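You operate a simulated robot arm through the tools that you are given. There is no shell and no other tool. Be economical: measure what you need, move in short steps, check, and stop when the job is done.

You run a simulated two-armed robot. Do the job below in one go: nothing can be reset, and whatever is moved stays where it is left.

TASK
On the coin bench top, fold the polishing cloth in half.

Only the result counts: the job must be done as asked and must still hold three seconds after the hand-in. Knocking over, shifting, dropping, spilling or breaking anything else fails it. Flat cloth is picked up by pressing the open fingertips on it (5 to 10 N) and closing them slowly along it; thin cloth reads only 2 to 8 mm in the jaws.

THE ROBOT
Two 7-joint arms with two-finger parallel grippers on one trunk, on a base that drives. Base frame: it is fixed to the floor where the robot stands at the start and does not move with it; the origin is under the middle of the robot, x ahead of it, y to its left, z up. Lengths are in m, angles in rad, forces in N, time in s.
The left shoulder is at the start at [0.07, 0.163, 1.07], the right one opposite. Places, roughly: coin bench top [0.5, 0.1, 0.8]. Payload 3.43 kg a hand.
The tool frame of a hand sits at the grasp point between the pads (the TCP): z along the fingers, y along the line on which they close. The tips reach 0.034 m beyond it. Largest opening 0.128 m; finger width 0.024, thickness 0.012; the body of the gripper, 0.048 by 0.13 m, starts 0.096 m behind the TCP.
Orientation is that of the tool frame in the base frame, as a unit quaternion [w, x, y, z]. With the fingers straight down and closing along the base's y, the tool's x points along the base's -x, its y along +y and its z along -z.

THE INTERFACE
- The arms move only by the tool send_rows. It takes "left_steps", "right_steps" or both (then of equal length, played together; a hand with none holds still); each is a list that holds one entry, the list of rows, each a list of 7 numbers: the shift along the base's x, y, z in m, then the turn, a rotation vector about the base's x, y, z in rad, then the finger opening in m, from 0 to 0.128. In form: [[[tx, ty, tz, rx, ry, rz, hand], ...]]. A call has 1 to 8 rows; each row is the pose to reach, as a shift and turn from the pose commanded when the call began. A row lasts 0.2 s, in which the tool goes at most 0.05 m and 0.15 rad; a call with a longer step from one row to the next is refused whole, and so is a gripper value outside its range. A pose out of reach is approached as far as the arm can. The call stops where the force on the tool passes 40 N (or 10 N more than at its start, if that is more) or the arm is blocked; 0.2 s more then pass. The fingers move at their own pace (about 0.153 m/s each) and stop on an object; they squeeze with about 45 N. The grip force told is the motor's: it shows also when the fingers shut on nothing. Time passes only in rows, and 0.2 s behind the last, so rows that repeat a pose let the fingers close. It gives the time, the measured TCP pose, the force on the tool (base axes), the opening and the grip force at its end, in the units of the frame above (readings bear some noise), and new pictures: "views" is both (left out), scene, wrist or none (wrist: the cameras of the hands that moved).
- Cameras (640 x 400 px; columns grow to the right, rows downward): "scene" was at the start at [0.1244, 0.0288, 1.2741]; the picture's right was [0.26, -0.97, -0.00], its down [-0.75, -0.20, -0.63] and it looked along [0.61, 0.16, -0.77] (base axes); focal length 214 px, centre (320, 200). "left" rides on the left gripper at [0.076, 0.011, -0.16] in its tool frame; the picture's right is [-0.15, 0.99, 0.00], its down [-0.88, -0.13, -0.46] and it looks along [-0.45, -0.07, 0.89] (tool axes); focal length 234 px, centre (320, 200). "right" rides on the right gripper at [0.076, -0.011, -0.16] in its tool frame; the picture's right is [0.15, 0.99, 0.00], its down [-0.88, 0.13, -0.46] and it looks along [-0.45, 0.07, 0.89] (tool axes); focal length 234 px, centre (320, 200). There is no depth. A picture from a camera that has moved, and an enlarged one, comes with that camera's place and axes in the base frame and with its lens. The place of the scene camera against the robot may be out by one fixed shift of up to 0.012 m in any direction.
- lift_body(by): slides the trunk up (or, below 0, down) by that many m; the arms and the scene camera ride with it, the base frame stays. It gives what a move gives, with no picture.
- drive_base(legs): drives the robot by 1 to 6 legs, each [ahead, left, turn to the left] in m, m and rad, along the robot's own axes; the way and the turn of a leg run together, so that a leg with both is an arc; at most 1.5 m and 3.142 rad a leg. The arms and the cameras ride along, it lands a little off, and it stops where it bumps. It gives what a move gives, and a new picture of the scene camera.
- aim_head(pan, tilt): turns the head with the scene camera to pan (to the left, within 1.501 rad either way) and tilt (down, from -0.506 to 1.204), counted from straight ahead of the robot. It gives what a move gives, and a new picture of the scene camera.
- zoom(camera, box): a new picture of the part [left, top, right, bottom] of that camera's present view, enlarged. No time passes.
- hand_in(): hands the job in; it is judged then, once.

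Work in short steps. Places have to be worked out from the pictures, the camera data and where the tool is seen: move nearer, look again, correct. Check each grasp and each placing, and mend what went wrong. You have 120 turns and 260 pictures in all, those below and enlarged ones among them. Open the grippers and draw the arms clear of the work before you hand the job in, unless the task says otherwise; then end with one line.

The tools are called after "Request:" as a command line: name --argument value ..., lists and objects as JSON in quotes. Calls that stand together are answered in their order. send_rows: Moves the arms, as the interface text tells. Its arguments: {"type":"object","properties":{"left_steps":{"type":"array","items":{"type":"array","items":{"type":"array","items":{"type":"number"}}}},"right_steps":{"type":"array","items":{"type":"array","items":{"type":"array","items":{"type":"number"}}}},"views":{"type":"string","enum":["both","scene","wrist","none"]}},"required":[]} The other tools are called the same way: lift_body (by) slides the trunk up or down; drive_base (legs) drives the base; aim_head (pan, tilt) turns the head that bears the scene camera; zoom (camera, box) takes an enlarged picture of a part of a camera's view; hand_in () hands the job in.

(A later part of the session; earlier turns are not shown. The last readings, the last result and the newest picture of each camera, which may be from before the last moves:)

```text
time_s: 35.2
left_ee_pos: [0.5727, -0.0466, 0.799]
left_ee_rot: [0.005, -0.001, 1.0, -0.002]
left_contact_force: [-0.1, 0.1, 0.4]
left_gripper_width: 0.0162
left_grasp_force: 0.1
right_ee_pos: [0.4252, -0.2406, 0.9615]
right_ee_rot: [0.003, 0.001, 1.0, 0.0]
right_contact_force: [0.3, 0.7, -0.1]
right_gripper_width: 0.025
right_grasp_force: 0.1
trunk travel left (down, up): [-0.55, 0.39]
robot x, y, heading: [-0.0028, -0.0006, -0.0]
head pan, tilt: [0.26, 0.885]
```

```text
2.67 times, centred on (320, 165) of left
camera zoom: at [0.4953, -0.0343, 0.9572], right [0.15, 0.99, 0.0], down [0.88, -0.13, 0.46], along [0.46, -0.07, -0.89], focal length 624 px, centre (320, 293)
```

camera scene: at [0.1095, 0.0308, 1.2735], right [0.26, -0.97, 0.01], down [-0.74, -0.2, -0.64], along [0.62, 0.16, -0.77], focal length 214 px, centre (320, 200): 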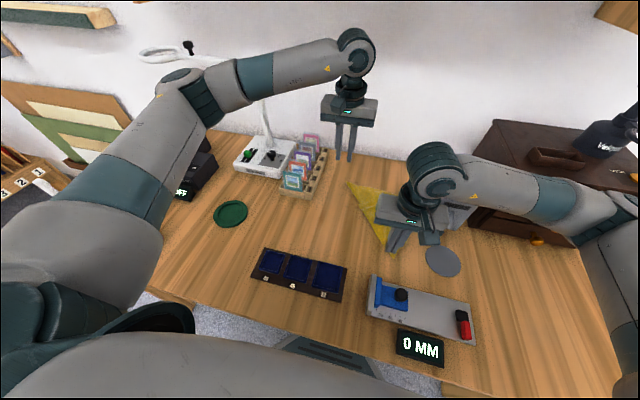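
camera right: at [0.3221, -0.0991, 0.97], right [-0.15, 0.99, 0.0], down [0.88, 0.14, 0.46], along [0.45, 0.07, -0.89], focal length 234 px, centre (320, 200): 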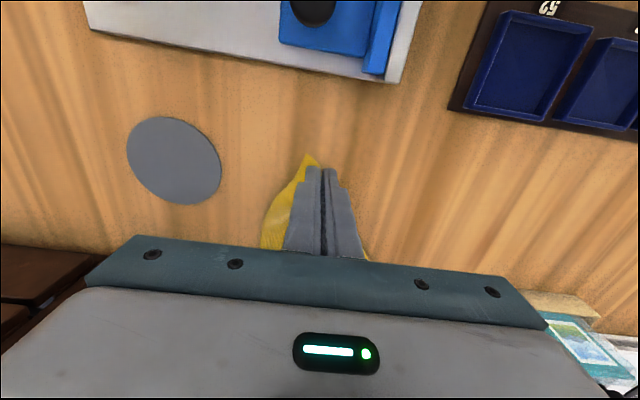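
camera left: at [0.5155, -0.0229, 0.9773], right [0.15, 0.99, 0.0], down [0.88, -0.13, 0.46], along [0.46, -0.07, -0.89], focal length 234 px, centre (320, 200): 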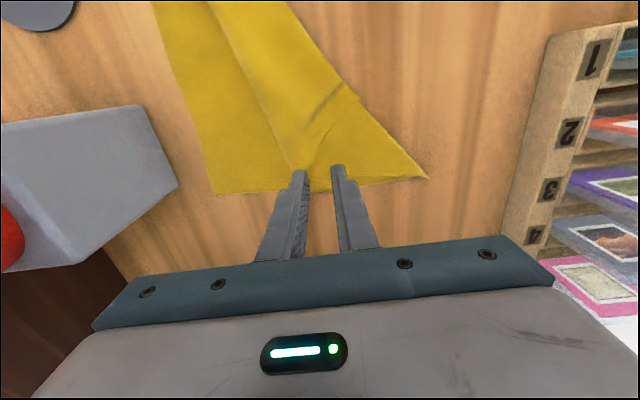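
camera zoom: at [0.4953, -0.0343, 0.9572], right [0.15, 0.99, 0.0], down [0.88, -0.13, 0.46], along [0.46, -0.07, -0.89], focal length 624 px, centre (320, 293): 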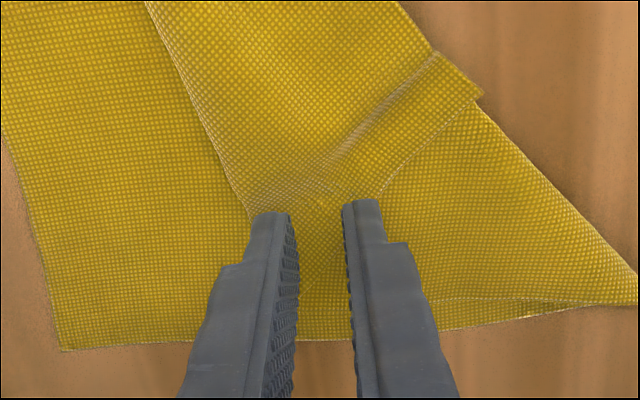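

The fingers sit on the flap, so I'll press lightly and close.

Request:
send_rows --left_steps '[[[0, 0, -0.002, 0, 0, 0, 0.016], [0, 0, -0.002, 0, 0, 0, 0.012], [0, 0, -0.002, 0, 0, 0, 0.008], [0, 0, -0.002, 0, 0, 0, 0.004], [0, 0, -0.002, 0, 0, 0, 0.0], [0, 0, -0.002, 0, 0, 0, 0.0], [0, 0, 0.01, 0, 0, 0, 0.0], [0, 0, 0.025, 0, 0, 0, 0.0]]]' --views "wrist"

Request:
zoom --camera "left" --box '[200, 90, 440, 240]'

```text
time_s: 37.0
left_ee_pos: [0.5721, -0.046, 0.8233]
left_ee_rot: [0.005, 0.0, 1.0, -0.001]
left_contact_force: [-0.7, 0.5, -0.1]
left_gripper_width: 0.0001
left_grasp_force: 33.2
right_ee_pos: [0.4254, -0.2415, 0.9611]
right_ee_rot: [0.002, 0.001, 1.0, 0.001]
right_contact_force: [1.5, 0.2, -0.9]
right_gripper_width: 0.0249
right_grasp_force: 0.0
trunk travel left (down, up): [-0.55, 0.39]
robot x, y, heading: [0.0011, 0.0007, -0.0]
head pan, tilt: [0.26, 0.885]
camera left: at [0.4942, -0.0346, 0.9824], right [0.14, 0.99, 0.0], down [0.88, -0.13, 0.46], along [0.46, -0.07, -0.89], focal length 234 px, centre (320, 200)
```

left: 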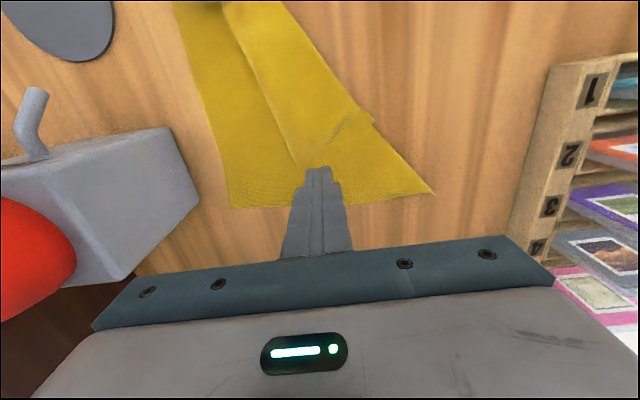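

```text
2.67 times, centred on (320, 165) of left
camera zoom: at [0.4942, -0.0346, 0.9824], right [0.14, 0.99, 0.0], down [0.88, -0.13, 0.46], along [0.46, -0.07, -0.89], focal length 624 px, centre (320, 293)
```

zoom: 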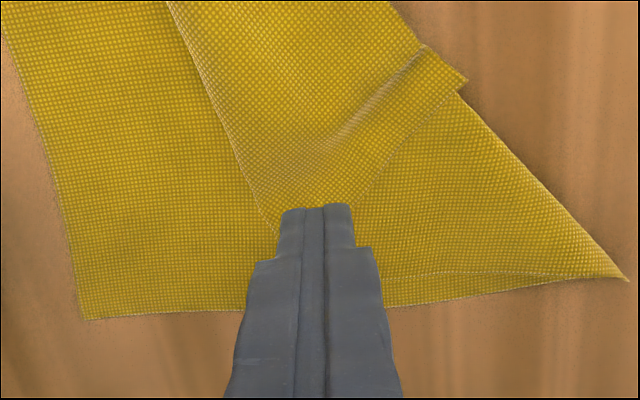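

That missed. The view shows the free corner D at about (0.533, 0.007), with a diagonal ridge beside it. I'll turn the left hand −45° so it closes across the ridge and move above it.

Request:
send_rows --left_steps '[[[-0.01, 0.01, 0.005, 0, 0, -0.14, 0.024], [-0.02, 0.02, 0.005, 0, 0, -0.28, 0.024], [-0.038, 0.034, 0.005, 0, 0, -0.42, 0.024], [-0.038, 0.034, 0.0, 0, 0, -0.56, 0.024], [-0.038, 0.034, -0.0, 0, 0, -0.7, 0.024], [-0.038, 0.034, -0.01, 0, 0, -0.785, 0.024]]]' --views "wrist"

Request:
zoom --camera "left" --box '[200, 90, 440, 240]'

```text
time_s: 38.4
left_ee_pos: [0.5352, -0.0129, 0.8137]
left_ee_rot: [0.004, 0.383, 0.924, -0.002]
left_contact_force: [-0.4, 0.4, -0.1]
left_gripper_width: 0.0241
left_grasp_force: 0.0
right_ee_pos: [0.4241, -0.2414, 0.9613]
right_ee_rot: [0.004, 0.001, 1.0, 0.001]
right_contact_force: [-0.1, 0.0, -0.6]
right_gripper_width: 0.025
right_grasp_force: 0.0
trunk travel left (down, up): [-0.55, 0.39]
robot x, y, heading: [-0.0017, -0.0019, -0.001]
head pan, tilt: [0.26, 0.885]
camera left: at [0.4885, 0.05, 0.9717], right [0.8, 0.6, 0.0], down [0.53, -0.71, 0.46], along [0.28, -0.37, -0.89], focal length 234 px, centre (320, 200)
```

left: 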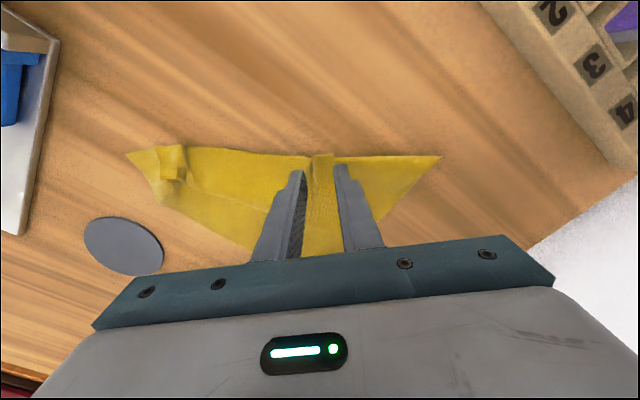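

```text
2.67 times, centred on (320, 165) of left
camera zoom: at [0.4885, 0.05, 0.9717], right [0.8, 0.6, 0.0], down [0.53, -0.71, 0.46], along [0.28, -0.37, -0.89], focal length 624 px, centre (320, 293)
```

zoom: 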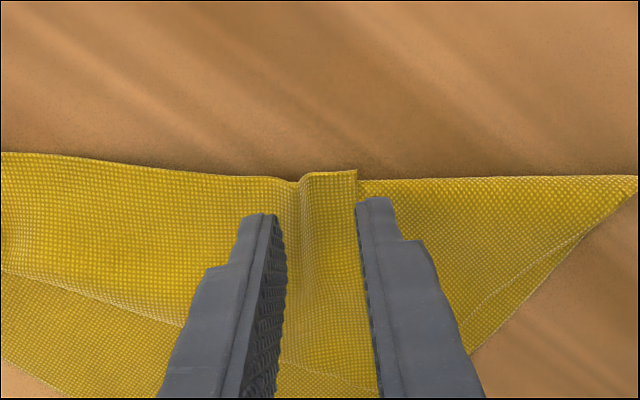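

The corner tab stands right between the fingers. I'll nudge slightly, press down and pinch it.

Request:
send_rows --left_steps '[[[0.0, 0.005, -0.008, 0, 0, 0, 0.026], [0.0, 0.005, -0.014, 0, 0, 0, 0.026], [0.0, 0.005, -0.018, 0, 0, 0, 0.026], [0.0, 0.005, -0.0195, 0, 0, 0, 0.026]]]' --views "none"

Request:
zoom --camera "left" --box '[200, 90, 440, 240]'

```text
time_s: 39.4
left_ee_pos: [0.5348, -0.0091, 0.7953]
left_ee_rot: [0.004, 0.382, 0.924, -0.002]
left_contact_force: [-0.2, 1.5, 12.1]
left_gripper_width: 0.0257
left_grasp_force: 0.1
right_ee_pos: [0.423, -0.241, 0.9616]
right_ee_rot: [0.004, 0.002, 1.0, 0.001]
right_contact_force: [0.3, 0.4, -0.6]
right_gripper_width: 0.0251
right_grasp_force: 0.0
trunk travel left (down, up): [-0.55, 0.39]
robot x, y, heading: [0.0026, -0.0001, -0.002]
head pan, tilt: [0.26, 0.885]
```

```text
2.67 times, centred on (320, 165) of left
camera zoom: at [0.4877, 0.0546, 0.9536], right [0.8, 0.6, 0.0], down [0.53, -0.71, 0.47], along [0.28, -0.37, -0.89], focal length 624 px, centre (320, 293)
```

zoom: 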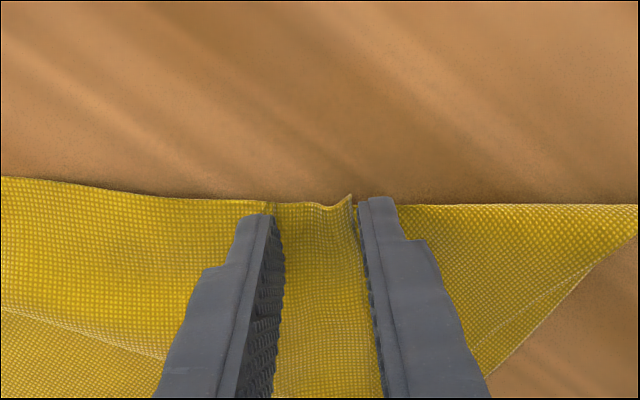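

12 N, with the tab's edge captured. I'll close slowly with slightly less force.

Request:
send_rows --left_steps '[[[0, 0, 0.0007, 0, 0, 0, 0.022], [0, 0, 0.0007, 0, 0, 0, 0.018], [0, 0, 0.0007, 0, 0, 0, 0.014], [0, 0, 0.0007, 0, 0, 0, 0.01], [0, 0, 0.0007, 0, 0, 0, 0.006], [0, 0, 0.0007, 0, 0, 0, 0.002], [0, 0, 0.0007, 0, 0, 0, 0.0], [0, 0, 0.0007, 0, 0, 0, 0.0]]]' --views "none"

Request:
zoom --camera "left" --box '[200, 90, 440, 240]'

```text
time_s: 41.2
left_ee_pos: [0.5341, -0.0088, 0.796]
left_ee_rot: [0.004, 0.382, 0.924, -0.003]
left_contact_force: [-1.9, -1.6, 15.3]
left_gripper_width: 0.0018
left_grasp_force: 36.7
right_ee_pos: [0.4231, -0.2412, 0.9623]
right_ee_rot: [0.003, 0.001, 1.0, 0.0]
right_contact_force: [0.8, -0.5, -0.9]
right_gripper_width: 0.0251
right_grasp_force: 0.0
trunk travel left (down, up): [-0.55, 0.39]
robot x, y, heading: [-0.0019, -0.0017, -0.0]
head pan, tilt: [0.26, 0.885]
```

```text
2.67 times, centred on (320, 165) of left
camera zoom: at [0.4871, 0.054, 0.9537], right [0.8, 0.6, 0.0], down [0.53, -0.71, 0.46], along [0.28, -0.37, -0.89], focal length 624 px, centre (320, 293)
```

zoom: 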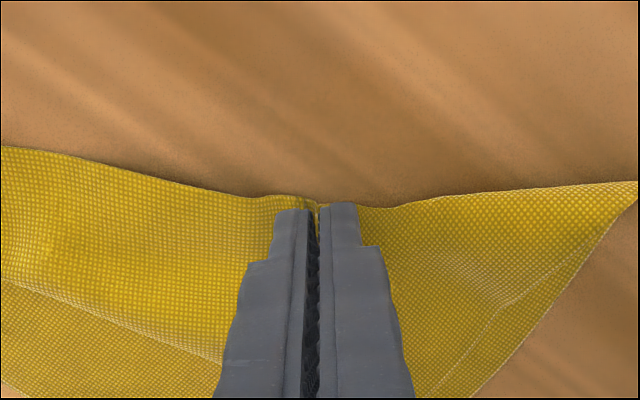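

Gripped at 1.8 mm. I'll lift and carry it toward (−x, +y), then check that the flap unfolds.

Request:
send_rows --left_steps '[[[0, 0, 0.03, 0, 0, 0, 0.0], [0, 0, 0.065, 0, 0, 0, 0.0], [-0.03, 0.025, 0.075, 0, 0, 0, 0.0], [-0.06, 0.055, 0.07, 0, 0, 0, 0.0]]]'

Request:
zoom --camera "scene" --box '[270, 140, 470, 265]'

```text
time_s: 42.2
left_ee_pos: [0.4744, 0.0476, 0.8656]
left_ee_rot: [0.003, 0.382, 0.924, -0.003]
left_contact_force: [0.4, 0.7, -0.3]
left_gripper_width: 0.0017
left_grasp_force: 36.6
right_ee_pos: [0.4243, -0.2403, 0.9617]
right_ee_rot: [0.002, 0.001, 1.0, 0.001]
right_contact_force: [0.4, 0.6, -0.3]
right_gripper_width: 0.0251
right_grasp_force: 0.1
trunk travel left (down, up): [-0.55, 0.39]
robot x, y, heading: [-0.0006, 0.0025, -0.003]
head pan, tilt: [0.26, 0.885]
camera scene: at [0.1241, 0.0299, 1.2741], right [0.26, -0.97, 0.0], down [-0.75, -0.2, -0.63], along [0.61, 0.16, -0.77], focal length 214 px, centre (320, 200)
camera left: at [0.4272, 0.1106, 1.024], right [0.8, 0.6, 0.0], down [0.53, -0.71, 0.46], along [0.28, -0.37, -0.89], focal length 234 px, centre (320, 200)
```

scene: 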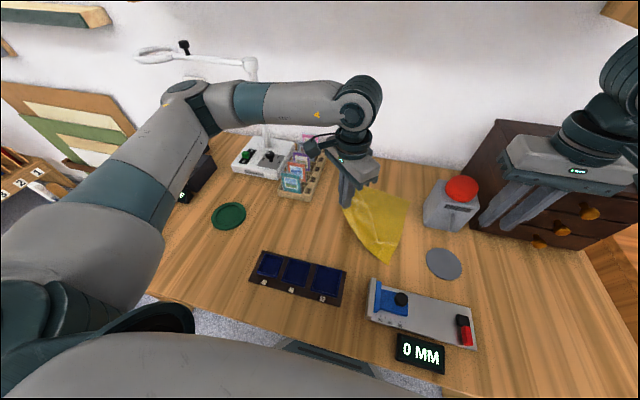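
left: 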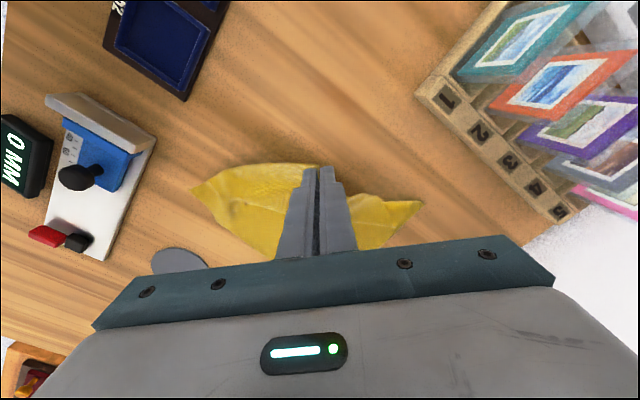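

```text
3.20 times, centred on (370, 202) of scene
camera zoom: at [0.1241, 0.0299, 1.2741], right [0.26, -0.97, 0.0], down [-0.75, -0.2, -0.63], along [0.61, 0.16, -0.77], focal length 686 px, centre (160, 192)
```

zoom: 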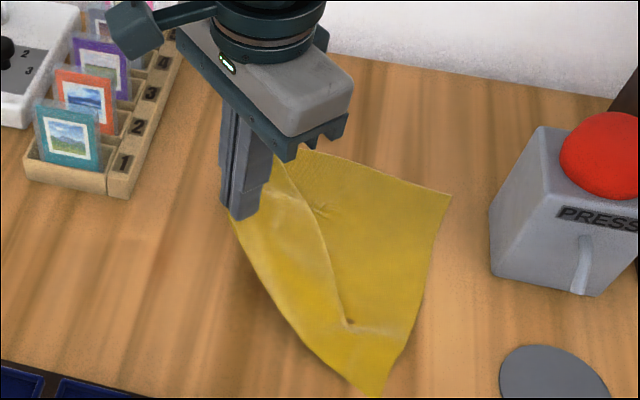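

It's following. I'll continue to the flat location of D and lower it.

Request:
send_rows --left_steps '[[[-0.02, 0.015, 0.0, 0, 0, 0, 0.0], [-0.04, 0.03, -0.015, 0, 0, 0, 0.0], [-0.06, 0.045, -0.04, 0, 0, 0, 0.0], [-0.072, 0.055, -0.06, 0, 0, 0, 0.0], [-0.072, 0.055, -0.066, 0, 0, 0, 0.0]]]'

Request:
zoom --camera "scene" --box '[270, 140, 470, 265]'

```text
time_s: 43.4
left_ee_pos: [0.4038, 0.1031, 0.8005]
left_ee_rot: [0.003, 0.382, 0.924, -0.002]
left_contact_force: [0.3, 0.0, 1.0]
left_gripper_width: 0.0017
left_grasp_force: 36.7
right_ee_pos: [0.4234, -0.2415, 0.9621]
right_ee_rot: [0.002, 0.001, 1.0, 0.0]
right_contact_force: [0.5, 0.4, 0.0]
right_gripper_width: 0.0251
right_grasp_force: 0.0
trunk travel left (down, up): [-0.55, 0.39]
robot x, y, heading: [0.0024, 0.0011, 0.002]
head pan, tilt: [0.26, 0.885]
camera scene: at [0.1246, 0.0286, 1.2741], right [0.26, -0.97, 0.0], down [-0.75, -0.2, -0.63], along [0.61, 0.16, -0.77], focal length 214 px, centre (320, 200)
camera left: at [0.3566, 0.1659, 0.958], right [0.8, 0.6, 0.0], down [0.53, -0.71, 0.46], along [0.28, -0.37, -0.89], focal length 234 px, centre (320, 200)
```

scene: 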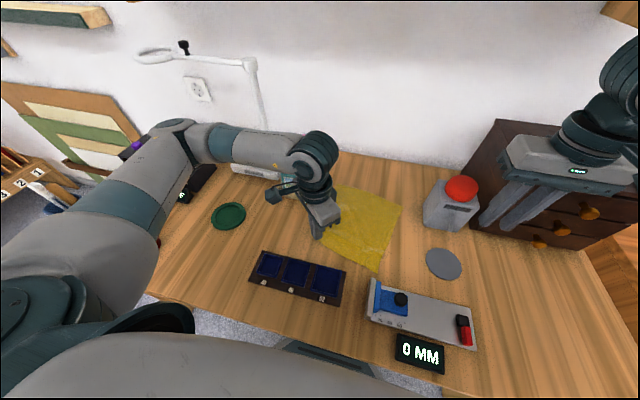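
left: 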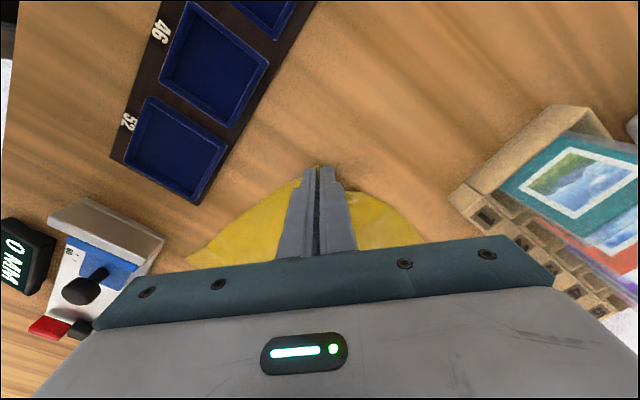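

```text
3.20 times, centred on (370, 202) of scene
camera zoom: at [0.1246, 0.0286, 1.2741], right [0.26, -0.97, 0.0], down [-0.75, -0.2, -0.63], along [0.61, 0.16, -0.77], focal length 686 px, centre (160, 192)
```

zoom: 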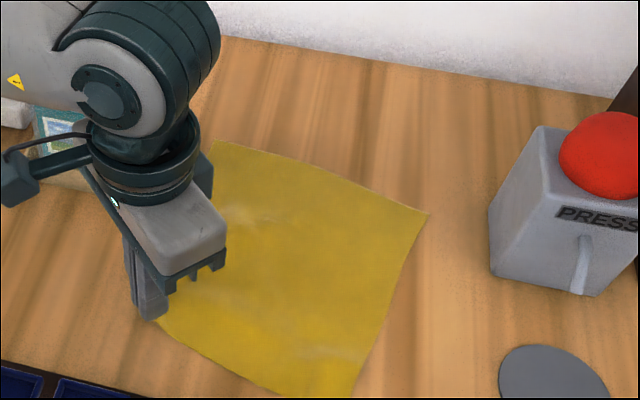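

Excellent, the cloth is flat again with D held. Corner C is at about (0.35, −0.06). I'll bring the right hand over it, turned +45°, to pinch that corner in the same way.

Request:
send_rows --right_steps '[[[-0.005, 0.025, -0.02, 0, 0, 0.14, 0.026], [-0.01, 0.05, -0.04, 0, 0, 0.28, 0.026], [-0.02, 0.08, -0.06, 0, 0, 0.42, 0.026], [-0.03, 0.11, -0.08, 0, 0, 0.56, 0.026], [-0.04, 0.14, -0.1, 0, 0, 0.7, 0.026], [-0.045, 0.17, -0.12, 0, 0, 0.785, 0.026], [-0.05, 0.175, -0.13, 0, 0, 0.785, 0.026]]]'

Request:
zoom --camera "right" --box '[200, 90, 440, 240]'

```text
time_s: 45.0
left_ee_pos: [0.4026, 0.1033, 0.8]
left_ee_rot: [0.004, 0.382, 0.924, -0.003]
left_contact_force: [0.0, -0.3, 0.4]
left_gripper_width: 0.0017
left_grasp_force: 36.5
right_ee_pos: [0.3736, -0.0649, 0.8311]
right_ee_rot: [0.002, -0.382, 0.924, 0.003]
right_contact_force: [0.1, -0.3, -0.2]
right_gripper_width: 0.0258
right_grasp_force: 0.0
trunk travel left (down, up): [-0.55, 0.39]
robot x, y, heading: [-0.0026, -0.0011, 0.001]
head pan, tilt: [0.26, 0.885]
camera scene: at [0.1244, 0.0285, 1.2741], right [0.26, -0.97, 0.0], down [-0.75, -0.2, -0.63], along [0.61, 0.16, -0.77], focal length 214 px, centre (320, 200)
camera right: at [0.3274, -0.1275, 0.9895], right [-0.8, 0.6, 0.0], down [0.53, 0.71, 0.46], along [0.27, 0.37, -0.89], focal length 234 px, centre (320, 200)
```

scene: 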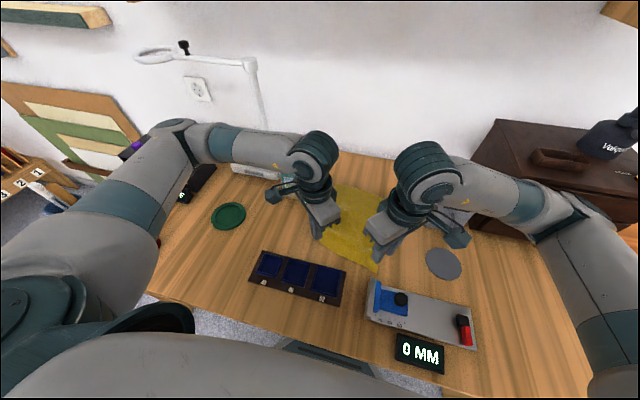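
right: 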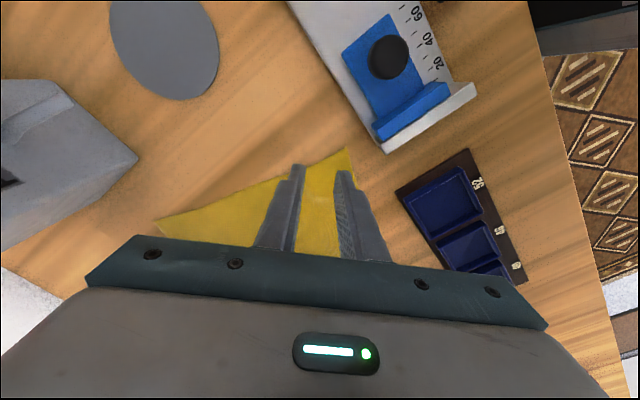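

```text
2.67 times, centred on (320, 165) of right
camera zoom: at [0.3274, -0.1275, 0.9895], right [-0.8, 0.6, 0.0], down [0.53, 0.71, 0.46], along [0.27, 0.37, -0.89], focal length 624 px, centre (320, 293)
```

zoom: 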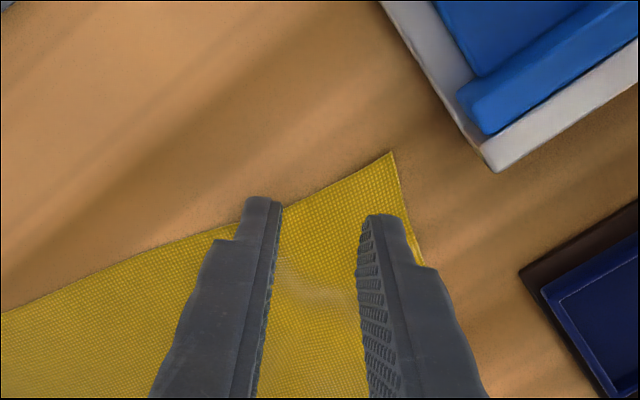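

The reach is fine, and C is at about (0.341, −0.064). I'll move to pinch about 2 cm in from the corner, at (0.359, −0.056), and press.

Request:
send_rows --right_steps '[[[-0.0145, 0.009, -0.01, 0, 0, 0, 0.018], [-0.0145, 0.009, -0.025, 0, 0, 0, 0.018], [-0.0145, 0.009, -0.033, 0, 0, 0, 0.018], [-0.0145, 0.009, -0.0355, 0, 0, 0, 0.018]]]' --views "none"

Request:
zoom --camera "right" --box '[200, 90, 440, 240]'

```text
time_s: 46.0
left_ee_pos: [0.4027, 0.1024, 0.8]
left_ee_rot: [0.004, 0.382, 0.924, -0.003]
left_contact_force: [0.2, 0.5, 0.6]
left_gripper_width: 0.0019
left_grasp_force: 36.7
right_ee_pos: [0.3588, -0.0556, 0.795]
right_ee_rot: [0.003, -0.382, 0.924, 0.002]
right_contact_force: [1.0, 0.1, 5.6]
right_gripper_width: 0.0181
right_grasp_force: 0.0
trunk travel left (down, up): [-0.55, 0.39]
robot x, y, heading: [-0.0021, 0.0001, -0.004]
head pan, tilt: [0.26, 0.885]
```

```text
2.67 times, centred on (320, 165) of right
camera zoom: at [0.3127, -0.1171, 0.9549], right [-0.8, 0.6, 0.0], down [0.53, 0.71, 0.46], along [0.28, 0.37, -0.89], focal length 624 px, centre (320, 293)
```

zoom: 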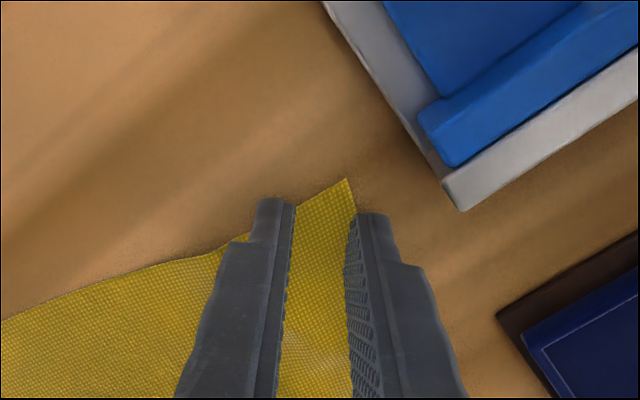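

5.6 N, with the corner between the fingers. I'll close slowly.

Request:
send_rows --right_steps '[[[0, 0, -0.0003, 0, 0, 0, 0.015], [0, 0, -0.0003, 0, 0, 0, 0.012], [0, 0, -0.0003, 0, 0, 0, 0.009], [0, 0, -0.0003, 0, 0, 0, 0.006], [0, 0, -0.0003, 0, 0, 0, 0.003], [0, 0, -0.0003, 0, 0, 0, 0.0], [0, 0, -0.0003, 0, 0, 0, 0.0]]]' --views "none"

Request:
zoom --camera "right" --box '[200, 90, 440, 240]'

```text
time_s: 47.6
left_ee_pos: [0.4028, 0.1033, 0.8006]
left_ee_rot: [0.004, 0.382, 0.924, -0.002]
left_contact_force: [0.3, 0.6, -0.4]
left_gripper_width: 0.0019
left_grasp_force: 36.5
right_ee_pos: [0.3597, -0.0542, 0.7957]
right_ee_rot: [0.002, -0.382, 0.924, 0.002]
right_contact_force: [1.0, 1.2, 24.6]
right_gripper_width: 0.0015
right_grasp_force: 36.5
trunk travel left (down, up): [-0.55, 0.39]
robot x, y, heading: [0.0039, -0.0015, 0.003]
head pan, tilt: [0.26, 0.885]
```

```text
2.67 times, centred on (320, 165) of right
camera zoom: at [0.3119, -0.1168, 0.9547], right [-0.8, 0.6, 0.0], down [0.53, 0.71, 0.46], along [0.28, 0.37, -0.89], focal length 624 px, centre (320, 293)
```

zoom: 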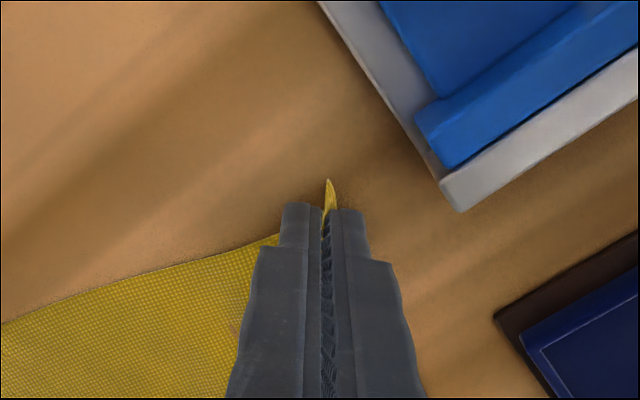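

Corner C is held cleanly with about a 1 cm tip showing. I'll spread both hands slightly to square up the near edge, then look.

Request:
send_rows --left_steps '[[[0, 0, 0.003, 0, 0, 0, 0], [0.003, 0.007, 0.004, 0, 0, 0, 0], [0.005, 0.015, 0.004, 0, 0, 0, 0], [0.005, 0.015, 0.004, 0, 0, 0, 0]]]' --right_steps '[[[0, 0, 0.006, 0, 0, 0, 0], [0.006, -0.006, 0.008, 0, 0, 0, 0], [0.011, -0.011, 0.008, 0, 0, 0, 0], [0.011, -0.011, 0.008, 0, 0, 0, 0]]]'

Request:
zoom --camera "scene" --box '[270, 140, 470, 265]'

Request:
zoom --camera "left" --box '[200, 90, 440, 240]'

```text
time_s: 48.6
left_ee_pos: [0.4068, 0.1162, 0.8041]
left_ee_rot: [0.004, 0.382, 0.924, -0.004]
left_contact_force: [-1.0, -12.7, 0.6]
left_gripper_width: 0.002
left_grasp_force: 36.8
right_ee_pos: [0.371, -0.0651, 0.8027]
right_ee_rot: [0.002, -0.382, 0.924, 0.003]
right_contact_force: [2.2, 13.3, -0.3]
right_gripper_width: 0.0017
right_grasp_force: 36.2
trunk travel left (down, up): [-0.55, 0.39]
robot x, y, heading: [-0.0003, 0.0002, -0.002]
head pan, tilt: [0.26, 0.885]
camera scene: at [0.1245, 0.0289, 1.274], right [0.26, -0.97, 0.0], down [-0.75, -0.2, -0.63], along [0.61, 0.16, -0.77], focal length 214 px, centre (320, 200)
camera right: at [0.3234, -0.128, 0.9628], right [-0.8, 0.6, 0.0], down [0.53, 0.71, 0.46], along [0.27, 0.37, -0.89], focal length 234 px, centre (320, 200)
camera left: at [0.3607, 0.1792, 0.9618], right [0.8, 0.6, 0.0], down [0.53, -0.71, 0.47], along [0.28, -0.37, -0.89], focal length 234 px, centre (320, 200)
```

scene: 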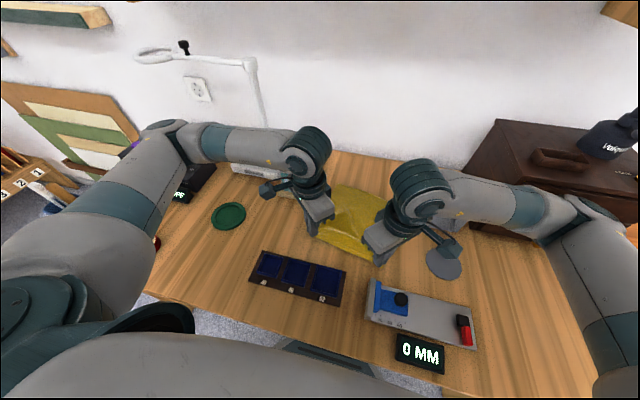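
right: 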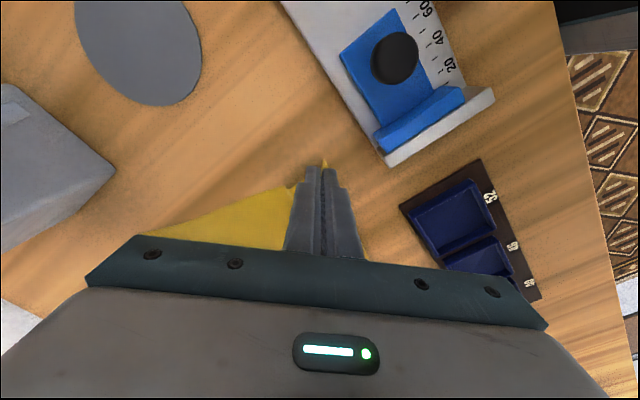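
left: 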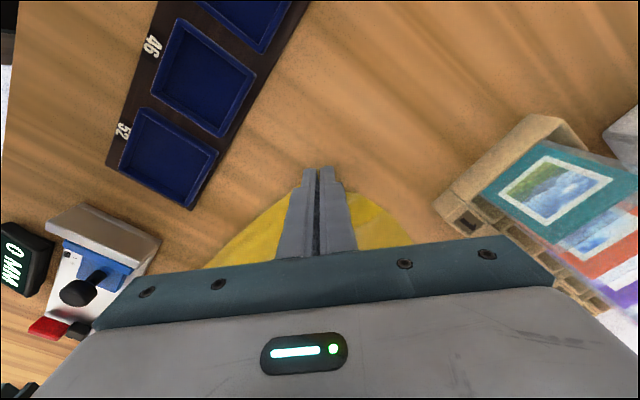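

```text
3.20 times, centred on (370, 202) of scene
camera zoom: at [0.1245, 0.0289, 1.274], right [0.26, -0.97, 0.0], down [-0.75, -0.2, -0.63], along [0.61, 0.16, -0.77], focal length 686 px, centre (160, 192)
```

zoom: 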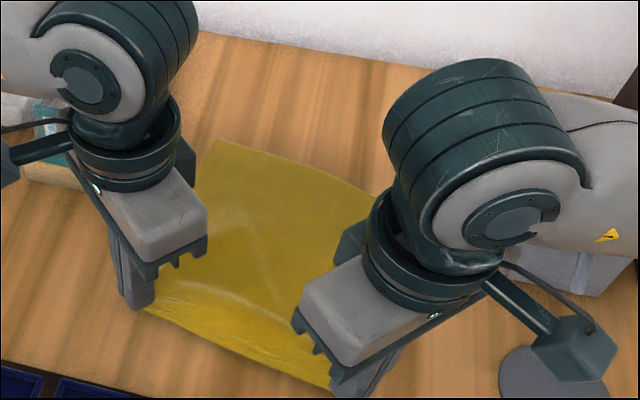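

```text
2.67 times, centred on (320, 165) of left
camera zoom: at [0.3607, 0.1792, 0.9618], right [0.8, 0.6, 0.0], down [0.53, -0.71, 0.47], along [0.28, -0.37, -0.89], focal length 624 px, centre (320, 293)
```

zoom: 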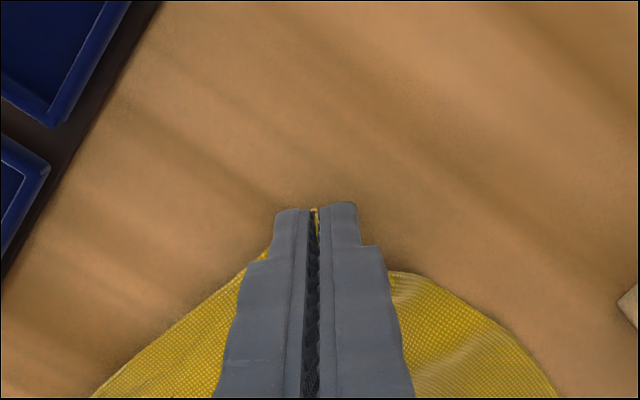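

The near edge is now parallel to the far edge and taut at about 13 N. I'll swing both hands over along (+0.17, −0.037), easing 6 mm of tension, and stop at mid-height.

Request:
send_rows --left_steps '[[[0.007, -0.003, 0.035, 0, 0, 0, 0], [0.026, -0.007, 0.065, 0, 0, 0, 0], [0.055, -0.014, 0.085, 0, 0, 0, 0], [0.087, -0.021, 0.095, 0, 0, 0, 0], [0.121, -0.029, 0.09, 0, 0, 0, 0], [0.147, -0.035, 0.075, 0, 0, 0, 0], [0.164, -0.039, 0.055, 0, 0, 0, 0], [0.17, -0.04, 0.035, 0, 0, 0, 0]]]' --right_steps '[[[0.007, -0.001, 0.035, 0, 0, 0, 0], [0.026, -0.005, 0.065, 0, 0, 0, 0], [0.055, -0.011, 0.085, 0, 0, 0, 0], [0.087, -0.017, 0.095, 0, 0, 0, 0], [0.121, -0.024, 0.09, 0, 0, 0, 0], [0.147, -0.029, 0.075, 0, 0, 0, 0], [0.164, -0.032, 0.055, 0, 0, 0, 0], [0.17, -0.034, 0.035, 0, 0, 0, 0]]]'

Request:
zoom --camera "scene" --box '[270, 130, 470, 255]'

Request:
zoom --camera "left" --box '[80, 90, 400, 290]'

Request:
zoom --camera "right" --box '[240, 90, 560, 290]'

```text
time_s: 50.4
left_ee_pos: [0.5778, 0.0793, 0.8399]
left_ee_rot: [0.004, 0.381, 0.924, -0.004]
left_contact_force: [-0.6, -6.0, -0.2]
left_gripper_width: 0.0018
left_grasp_force: 36.9
right_ee_pos: [0.5399, -0.0984, 0.8368]
right_ee_rot: [0.002, -0.382, 0.924, 0.001]
right_contact_force: [1.1, 4.8, -0.3]
right_gripper_width: 0.0014
right_grasp_force: 36.7
trunk travel left (down, up): [-0.55, 0.39]
robot x, y, heading: [-0.0, 0.0007, 0.004]
head pan, tilt: [0.26, 0.885]
camera scene: at [0.1226, 0.0308, 1.2742], right [0.26, -0.97, 0.0], down [-0.75, -0.2, -0.63], along [0.61, 0.16, -0.77], focal length 214 px, centre (320, 200)
camera right: at [0.4926, -0.1605, 0.9974], right [-0.8, 0.6, 0.0], down [0.53, 0.71, 0.46], along [0.28, 0.37, -0.89], focal length 234 px, centre (320, 200)
camera left: at [0.5301, 0.1417, 0.9976], right [0.8, 0.6, 0.0], down [0.53, -0.71, 0.47], along [0.28, -0.37, -0.89], focal length 234 px, centre (320, 200)
```

scene: 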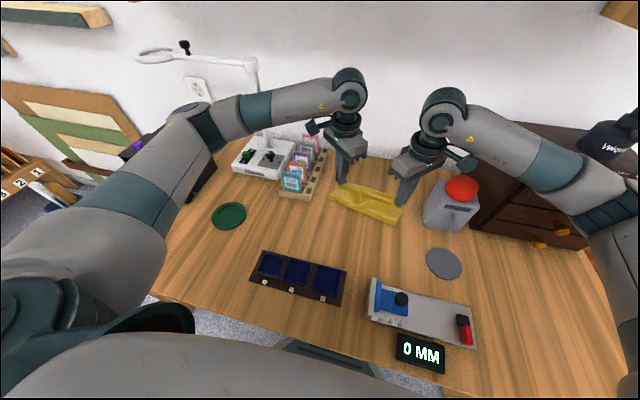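
right: 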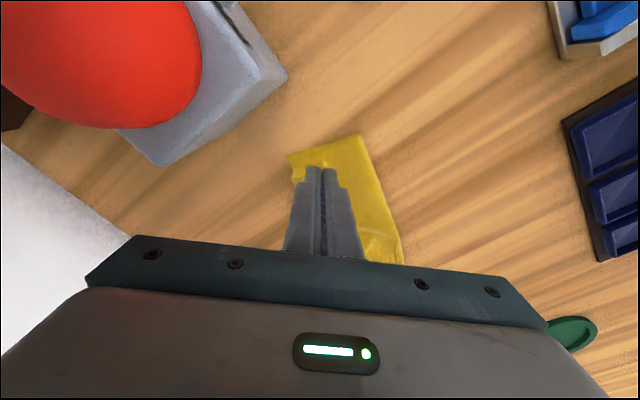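
left: 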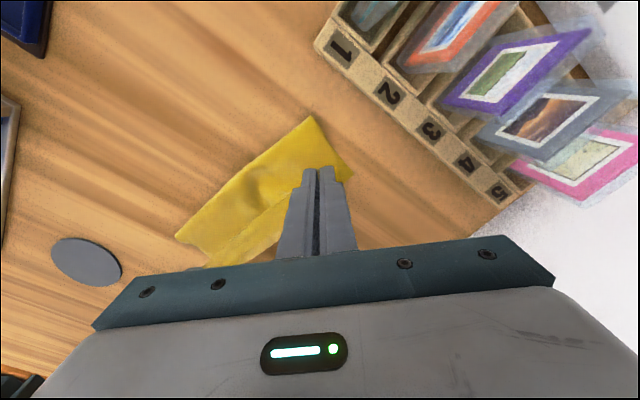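

```text
3.20 times, centred on (370, 192) of scene
camera zoom: at [0.1226, 0.0308, 1.2742], right [0.26, -0.97, 0.0], down [-0.75, -0.2, -0.63], along [0.61, 0.16, -0.77], focal length 686 px, centre (160, 224)
```

zoom: 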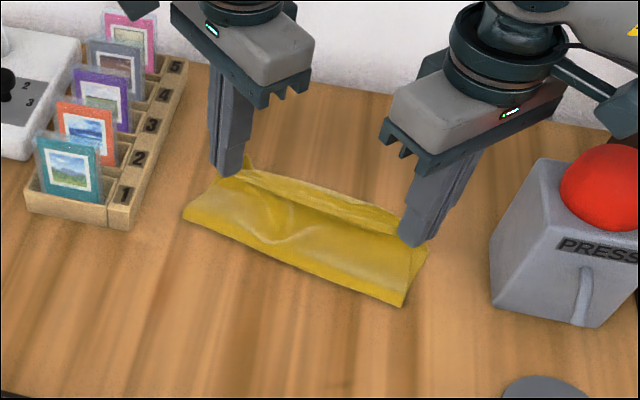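

```text
2.00 times, centred on (240, 190) of left
camera zoom: at [0.5301, 0.1417, 0.9976], right [0.8, 0.6, 0.0], down [0.53, -0.71, 0.47], along [0.28, -0.37, -0.89], focal length 468 px, centre (480, 220)
```

zoom: 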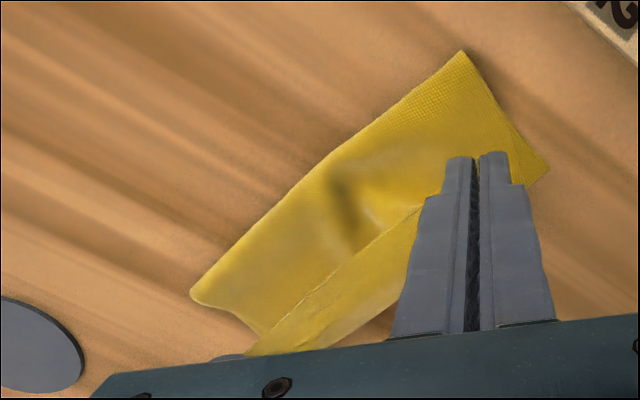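

```text
2.00 times, centred on (400, 190) of right
camera zoom: at [0.4926, -0.1605, 0.9974], right [-0.8, 0.6, 0.0], down [0.53, 0.71, 0.46], along [0.28, 0.37, -0.89], focal length 468 px, centre (160, 220)
```

zoom: 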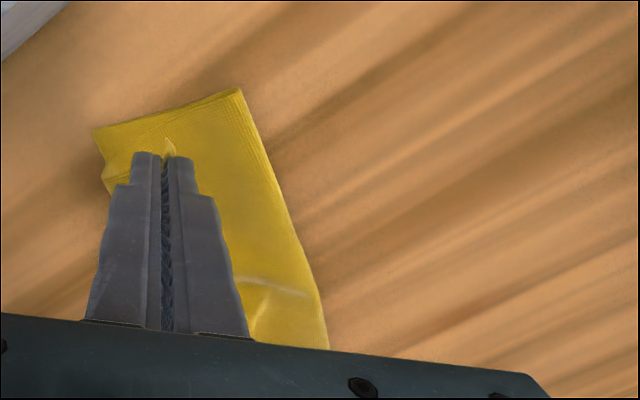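

The fold looks good. A is at about (0.614, 0.091) and B at about (0.563, −0.125). I'll lower the held corners to just above the lower layer.

Request:
send_rows --left_steps '[[[0, 0, -0.012, 0, 0, 0, 0], [0, 0, -0.025, 0, 0, 0, 0], [0, 0, -0.037, 0, 0, 0, 0], [0, 0, -0.037, 0, 0, 0, 0]]]' --right_steps '[[[0, 0, -0.012, 0, 0, 0, 0], [0, 0, -0.025, 0, 0, 0, 0], [0, 0, -0.035, 0, 0, 0, 0], [0, 0, -0.035, 0, 0, 0, 0]]]' --views "none"

Request:
zoom --camera "scene" --box '[310, 150, 430, 225]'

Request:
zoom --camera "left" --box '[80, 70, 400, 270]'

Request:
zoom --camera "right" --box '[240, 70, 560, 270]'

```text
time_s: 51.4
left_ee_pos: [0.5725, 0.0776, 0.8044]
left_ee_rot: [0.007, 0.382, 0.924, -0.002]
left_contact_force: [-0.4, -6.8, 0.0]
left_gripper_width: 0.0018
left_grasp_force: 36.7
right_ee_pos: [0.5359, -0.0986, 0.8052]
right_ee_rot: [0.006, -0.381, 0.925, 0.001]
right_contact_force: [0.8, 6.6, -1.1]
right_gripper_width: 0.0015
right_grasp_force: 36.5
trunk travel left (down, up): [-0.55, 0.39]
robot x, y, heading: [-0.0014, -0.0037, -0.002]
head pan, tilt: [0.26, 0.885]
```

```text
5.33 times, centred on (370, 188) of scene
camera zoom: at [0.1176, 0.0311, 1.2749], right [0.26, -0.97, 0.0], down [-0.74, -0.2, -0.64], along [0.62, 0.16, -0.77], focal length 1144 px, centre (53, 267)
```

zoom: 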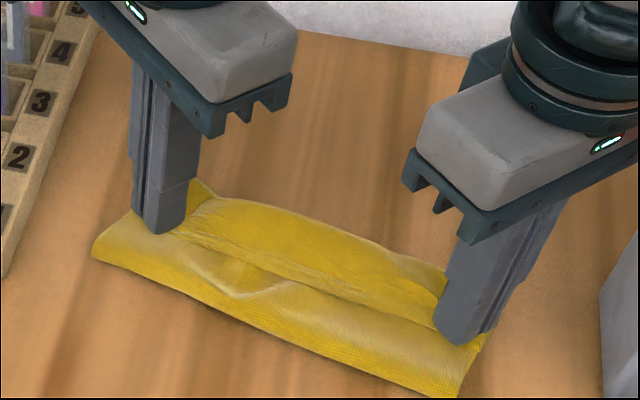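

```text
2.00 times, centred on (240, 170) of left
camera zoom: at [0.5253, 0.1414, 0.9625], right [0.8, 0.6, 0.0], down [0.53, -0.71, 0.47], along [0.28, -0.37, -0.88], focal length 468 px, centre (480, 260)
```

zoom: 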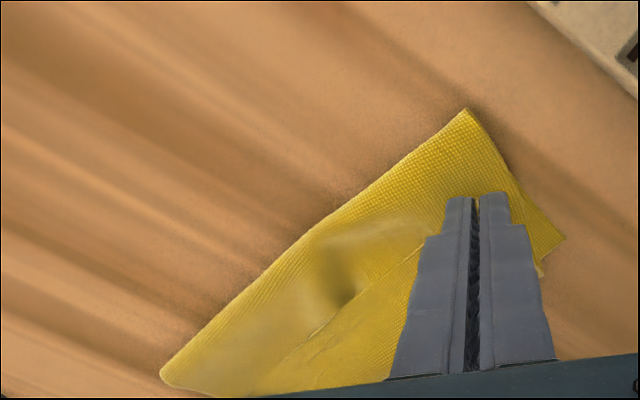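

```text
2.00 times, centred on (400, 170) of right
camera zoom: at [0.4883, -0.1614, 0.9654], right [-0.8, 0.6, -0.01], down [0.53, 0.71, 0.46], along [0.28, 0.37, -0.89], focal length 468 px, centre (160, 260)
```

zoom: 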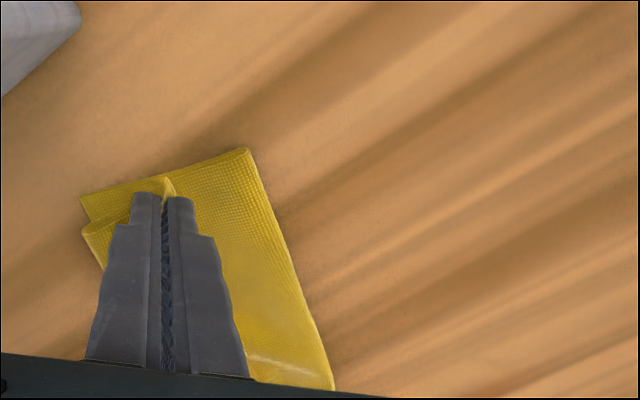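

I'll advance 1 cm more, release gently and lift straight up to see how the edge relaxes.

Request:
send_rows --left_steps '[[[0.01, -0.002, -0.002, 0, 0, 0, 0], [0.012, -0.002, -0.003, 0, 0, 0, 0.008], [0.012, -0.002, -0.003, 0, 0, 0, 0.014], [0.012, -0.002, 0.015, 0, 0, 0, 0.014], [0.012, -0.002, 0.05, 0, 0, 0, 0.014], [0.0, 0.03, 0.08, 0, 0, 0, 0.014], [-0.04, 0.05, 0.1, 0, 0, 0, 0.014], [-0.08, 0.07, 0.11, 0, 0, 0, 0.014]]]' --right_steps '[[[0.01, -0.002, -0.002, 0, 0, 0, 0], [0.012, -0.002, -0.003, 0, 0, 0, 0.008], [0.012, -0.002, -0.003, 0, 0, 0, 0.014], [0.012, -0.002, 0.015, 0, 0, 0, 0.014], [0.012, -0.002, 0.05, 0, 0, 0, 0.014], [0.0, -0.01, 0.08, 0, 0, 0, 0.014], [-0.04, -0.04, 0.1, 0, 0, 0, 0.014], [-0.06, -0.08, 0.12, 0, 0, 0, 0.014]]]' --views "none"

Request:
zoom --camera "scene" --box '[310, 150, 430, 225]'

Request:
zoom --camera "left" --box '[80, 90, 400, 290]'

Request:
zoom --camera "right" --box '[240, 90, 560, 290]'

```text
refused: row 7 steps farther than a row can; nothing moved
```

```text
5.33 times, centred on (370, 188) of scene
camera zoom: at [0.1176, 0.0311, 1.2749], right [0.26, -0.97, 0.0], down [-0.74, -0.2, -0.64], along [0.62, 0.16, -0.77], focal length 1144 px, centre (53, 267)
```

zoom: 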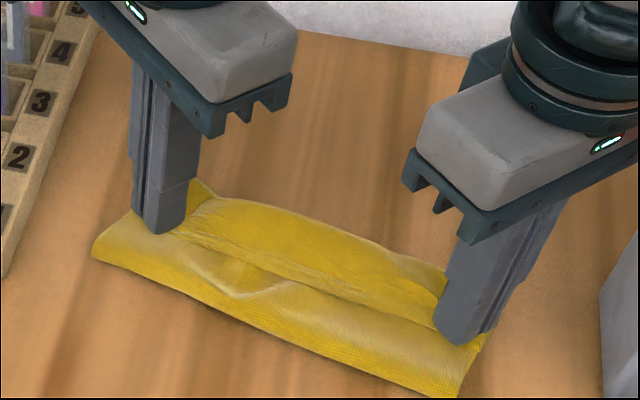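

```text
2.00 times, centred on (240, 190) of left
camera zoom: at [0.5253, 0.1414, 0.9625], right [0.8, 0.6, 0.0], down [0.53, -0.71, 0.47], along [0.28, -0.37, -0.88], focal length 468 px, centre (480, 220)
```

zoom: 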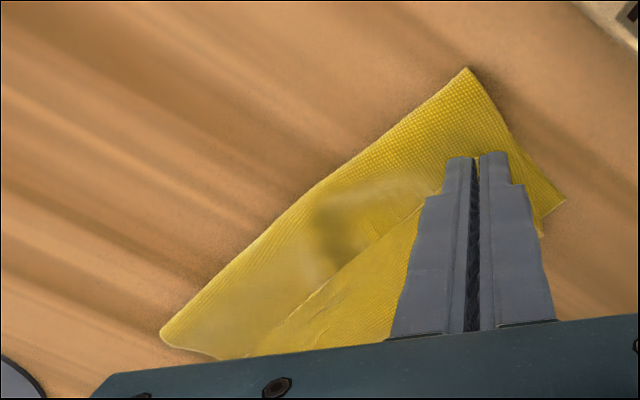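

```text
2.00 times, centred on (400, 190) of right
camera zoom: at [0.4883, -0.1614, 0.9654], right [-0.8, 0.6, -0.01], down [0.53, 0.71, 0.46], along [0.28, 0.37, -0.89], focal length 468 px, centre (160, 220)
```

zoom: 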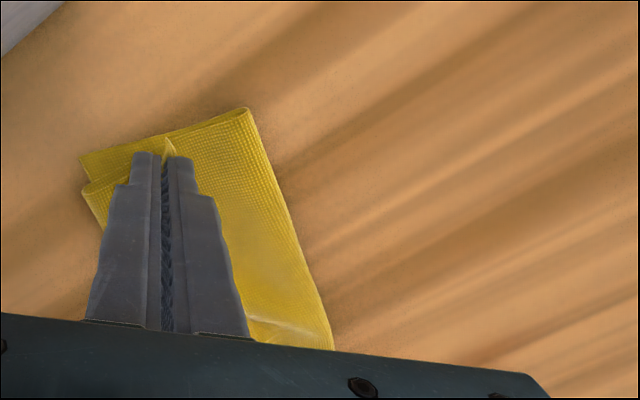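

One row was too long; resending with smaller retreat steps.

Request:
send_rows --left_steps '[[[0.01, -0.002, -0.002, 0, 0, 0, 0], [0.012, -0.002, -0.003, 0, 0, 0, 0.008], [0.012, -0.002, -0.003, 0, 0, 0, 0.014], [0.012, -0.002, 0.015, 0, 0, 0, 0.014], [0.012, -0.002, 0.05, 0, 0, 0, 0.014], [0.0, 0.01, 0.08, 0, 0, 0, 0.014], [-0.03, 0.025, 0.1, 0, 0, 0, 0.014], [-0.06, 0.045, 0.11, 0, 0, 0, 0.014]]]' --right_steps '[[[0.01, -0.002, -0.002, 0, 0, 0, 0], [0.012, -0.002, -0.003, 0, 0, 0, 0.008], [0.012, -0.002, -0.003, 0, 0, 0, 0.014], [0.012, -0.002, 0.015, 0, 0, 0, 0.014], [0.012, -0.002, 0.05, 0, 0, 0, 0.014], [0.0, -0.01, 0.08, 0, 0, 0, 0.014], [-0.03, -0.03, 0.1, 0, 0, 0, 0.014], [-0.05, -0.065, 0.12, 0, 0, 0, 0.014]]]' --views "none"

Request:
zoom --camera "scene" --box '[310, 150, 430, 225]'

Request:
zoom --camera "left" --box '[80, 90, 400, 290]'

Request:
zoom --camera "right" --box '[240, 90, 560, 290]'

```text
time_s: 53.2
left_ee_pos: [0.5177, 0.1248, 0.9118]
left_ee_rot: [0.003, 0.382, 0.924, -0.003]
left_contact_force: [-0.1, 0.7, 0.2]
left_gripper_width: 0.0143
left_grasp_force: 0.1
right_ee_pos: [0.4885, -0.165, 0.9228]
right_ee_rot: [0.002, -0.382, 0.924, 0.002]
right_contact_force: [-0.5, 0.4, 0.2]
right_gripper_width: 0.0141
right_grasp_force: 0.0
trunk travel left (down, up): [-0.55, 0.39]
robot x, y, heading: [0.003, 0.002, 0.002]
head pan, tilt: [0.26, 0.885]
```

```text
5.33 times, centred on (370, 188) of scene
camera zoom: at [0.1233, 0.0287, 1.2742], right [0.26, -0.97, 0.0], down [-0.75, -0.2, -0.63], along [0.61, 0.16, -0.77], focal length 1144 px, centre (53, 267)
```

zoom: 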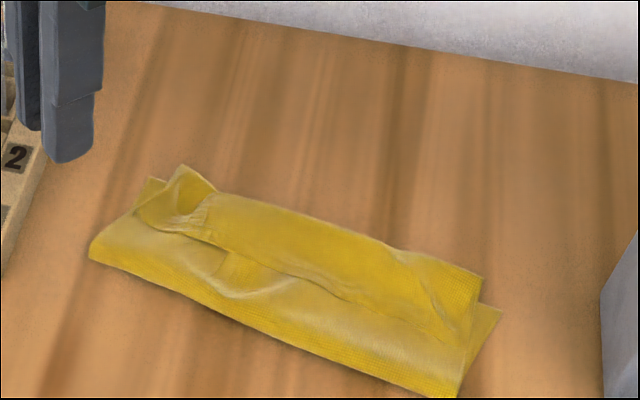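

```text
2.00 times, centred on (240, 190) of left
camera zoom: at [0.4698, 0.1871, 1.0705], right [0.8, 0.6, 0.0], down [0.53, -0.71, 0.46], along [0.28, -0.37, -0.89], focal length 468 px, centre (480, 220)
```

zoom: 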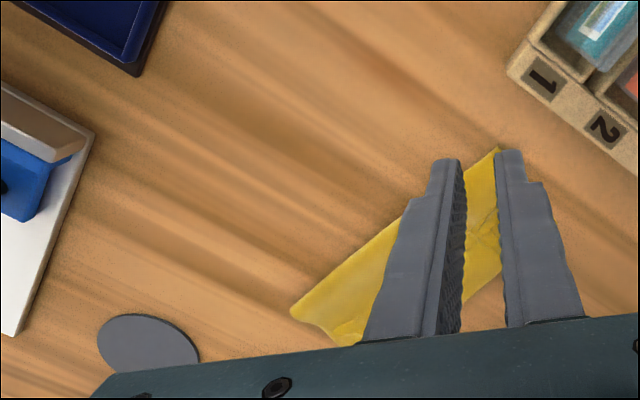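

```text
2.00 times, centred on (400, 190) of right
camera zoom: at [0.4409, -0.2266, 1.0813], right [-0.8, 0.6, 0.0], down [0.53, 0.71, 0.46], along [0.28, 0.37, -0.89], focal length 468 px, centre (160, 220)
```

zoom: 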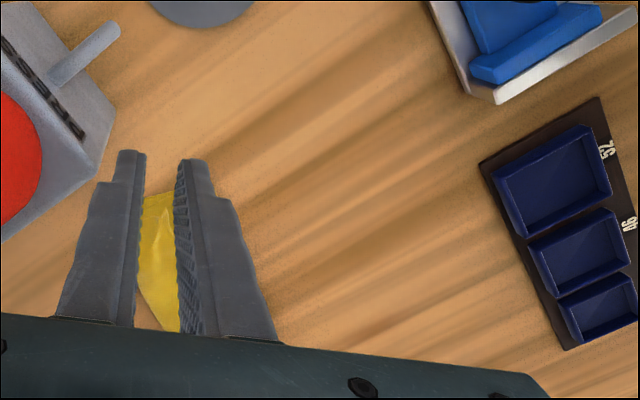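

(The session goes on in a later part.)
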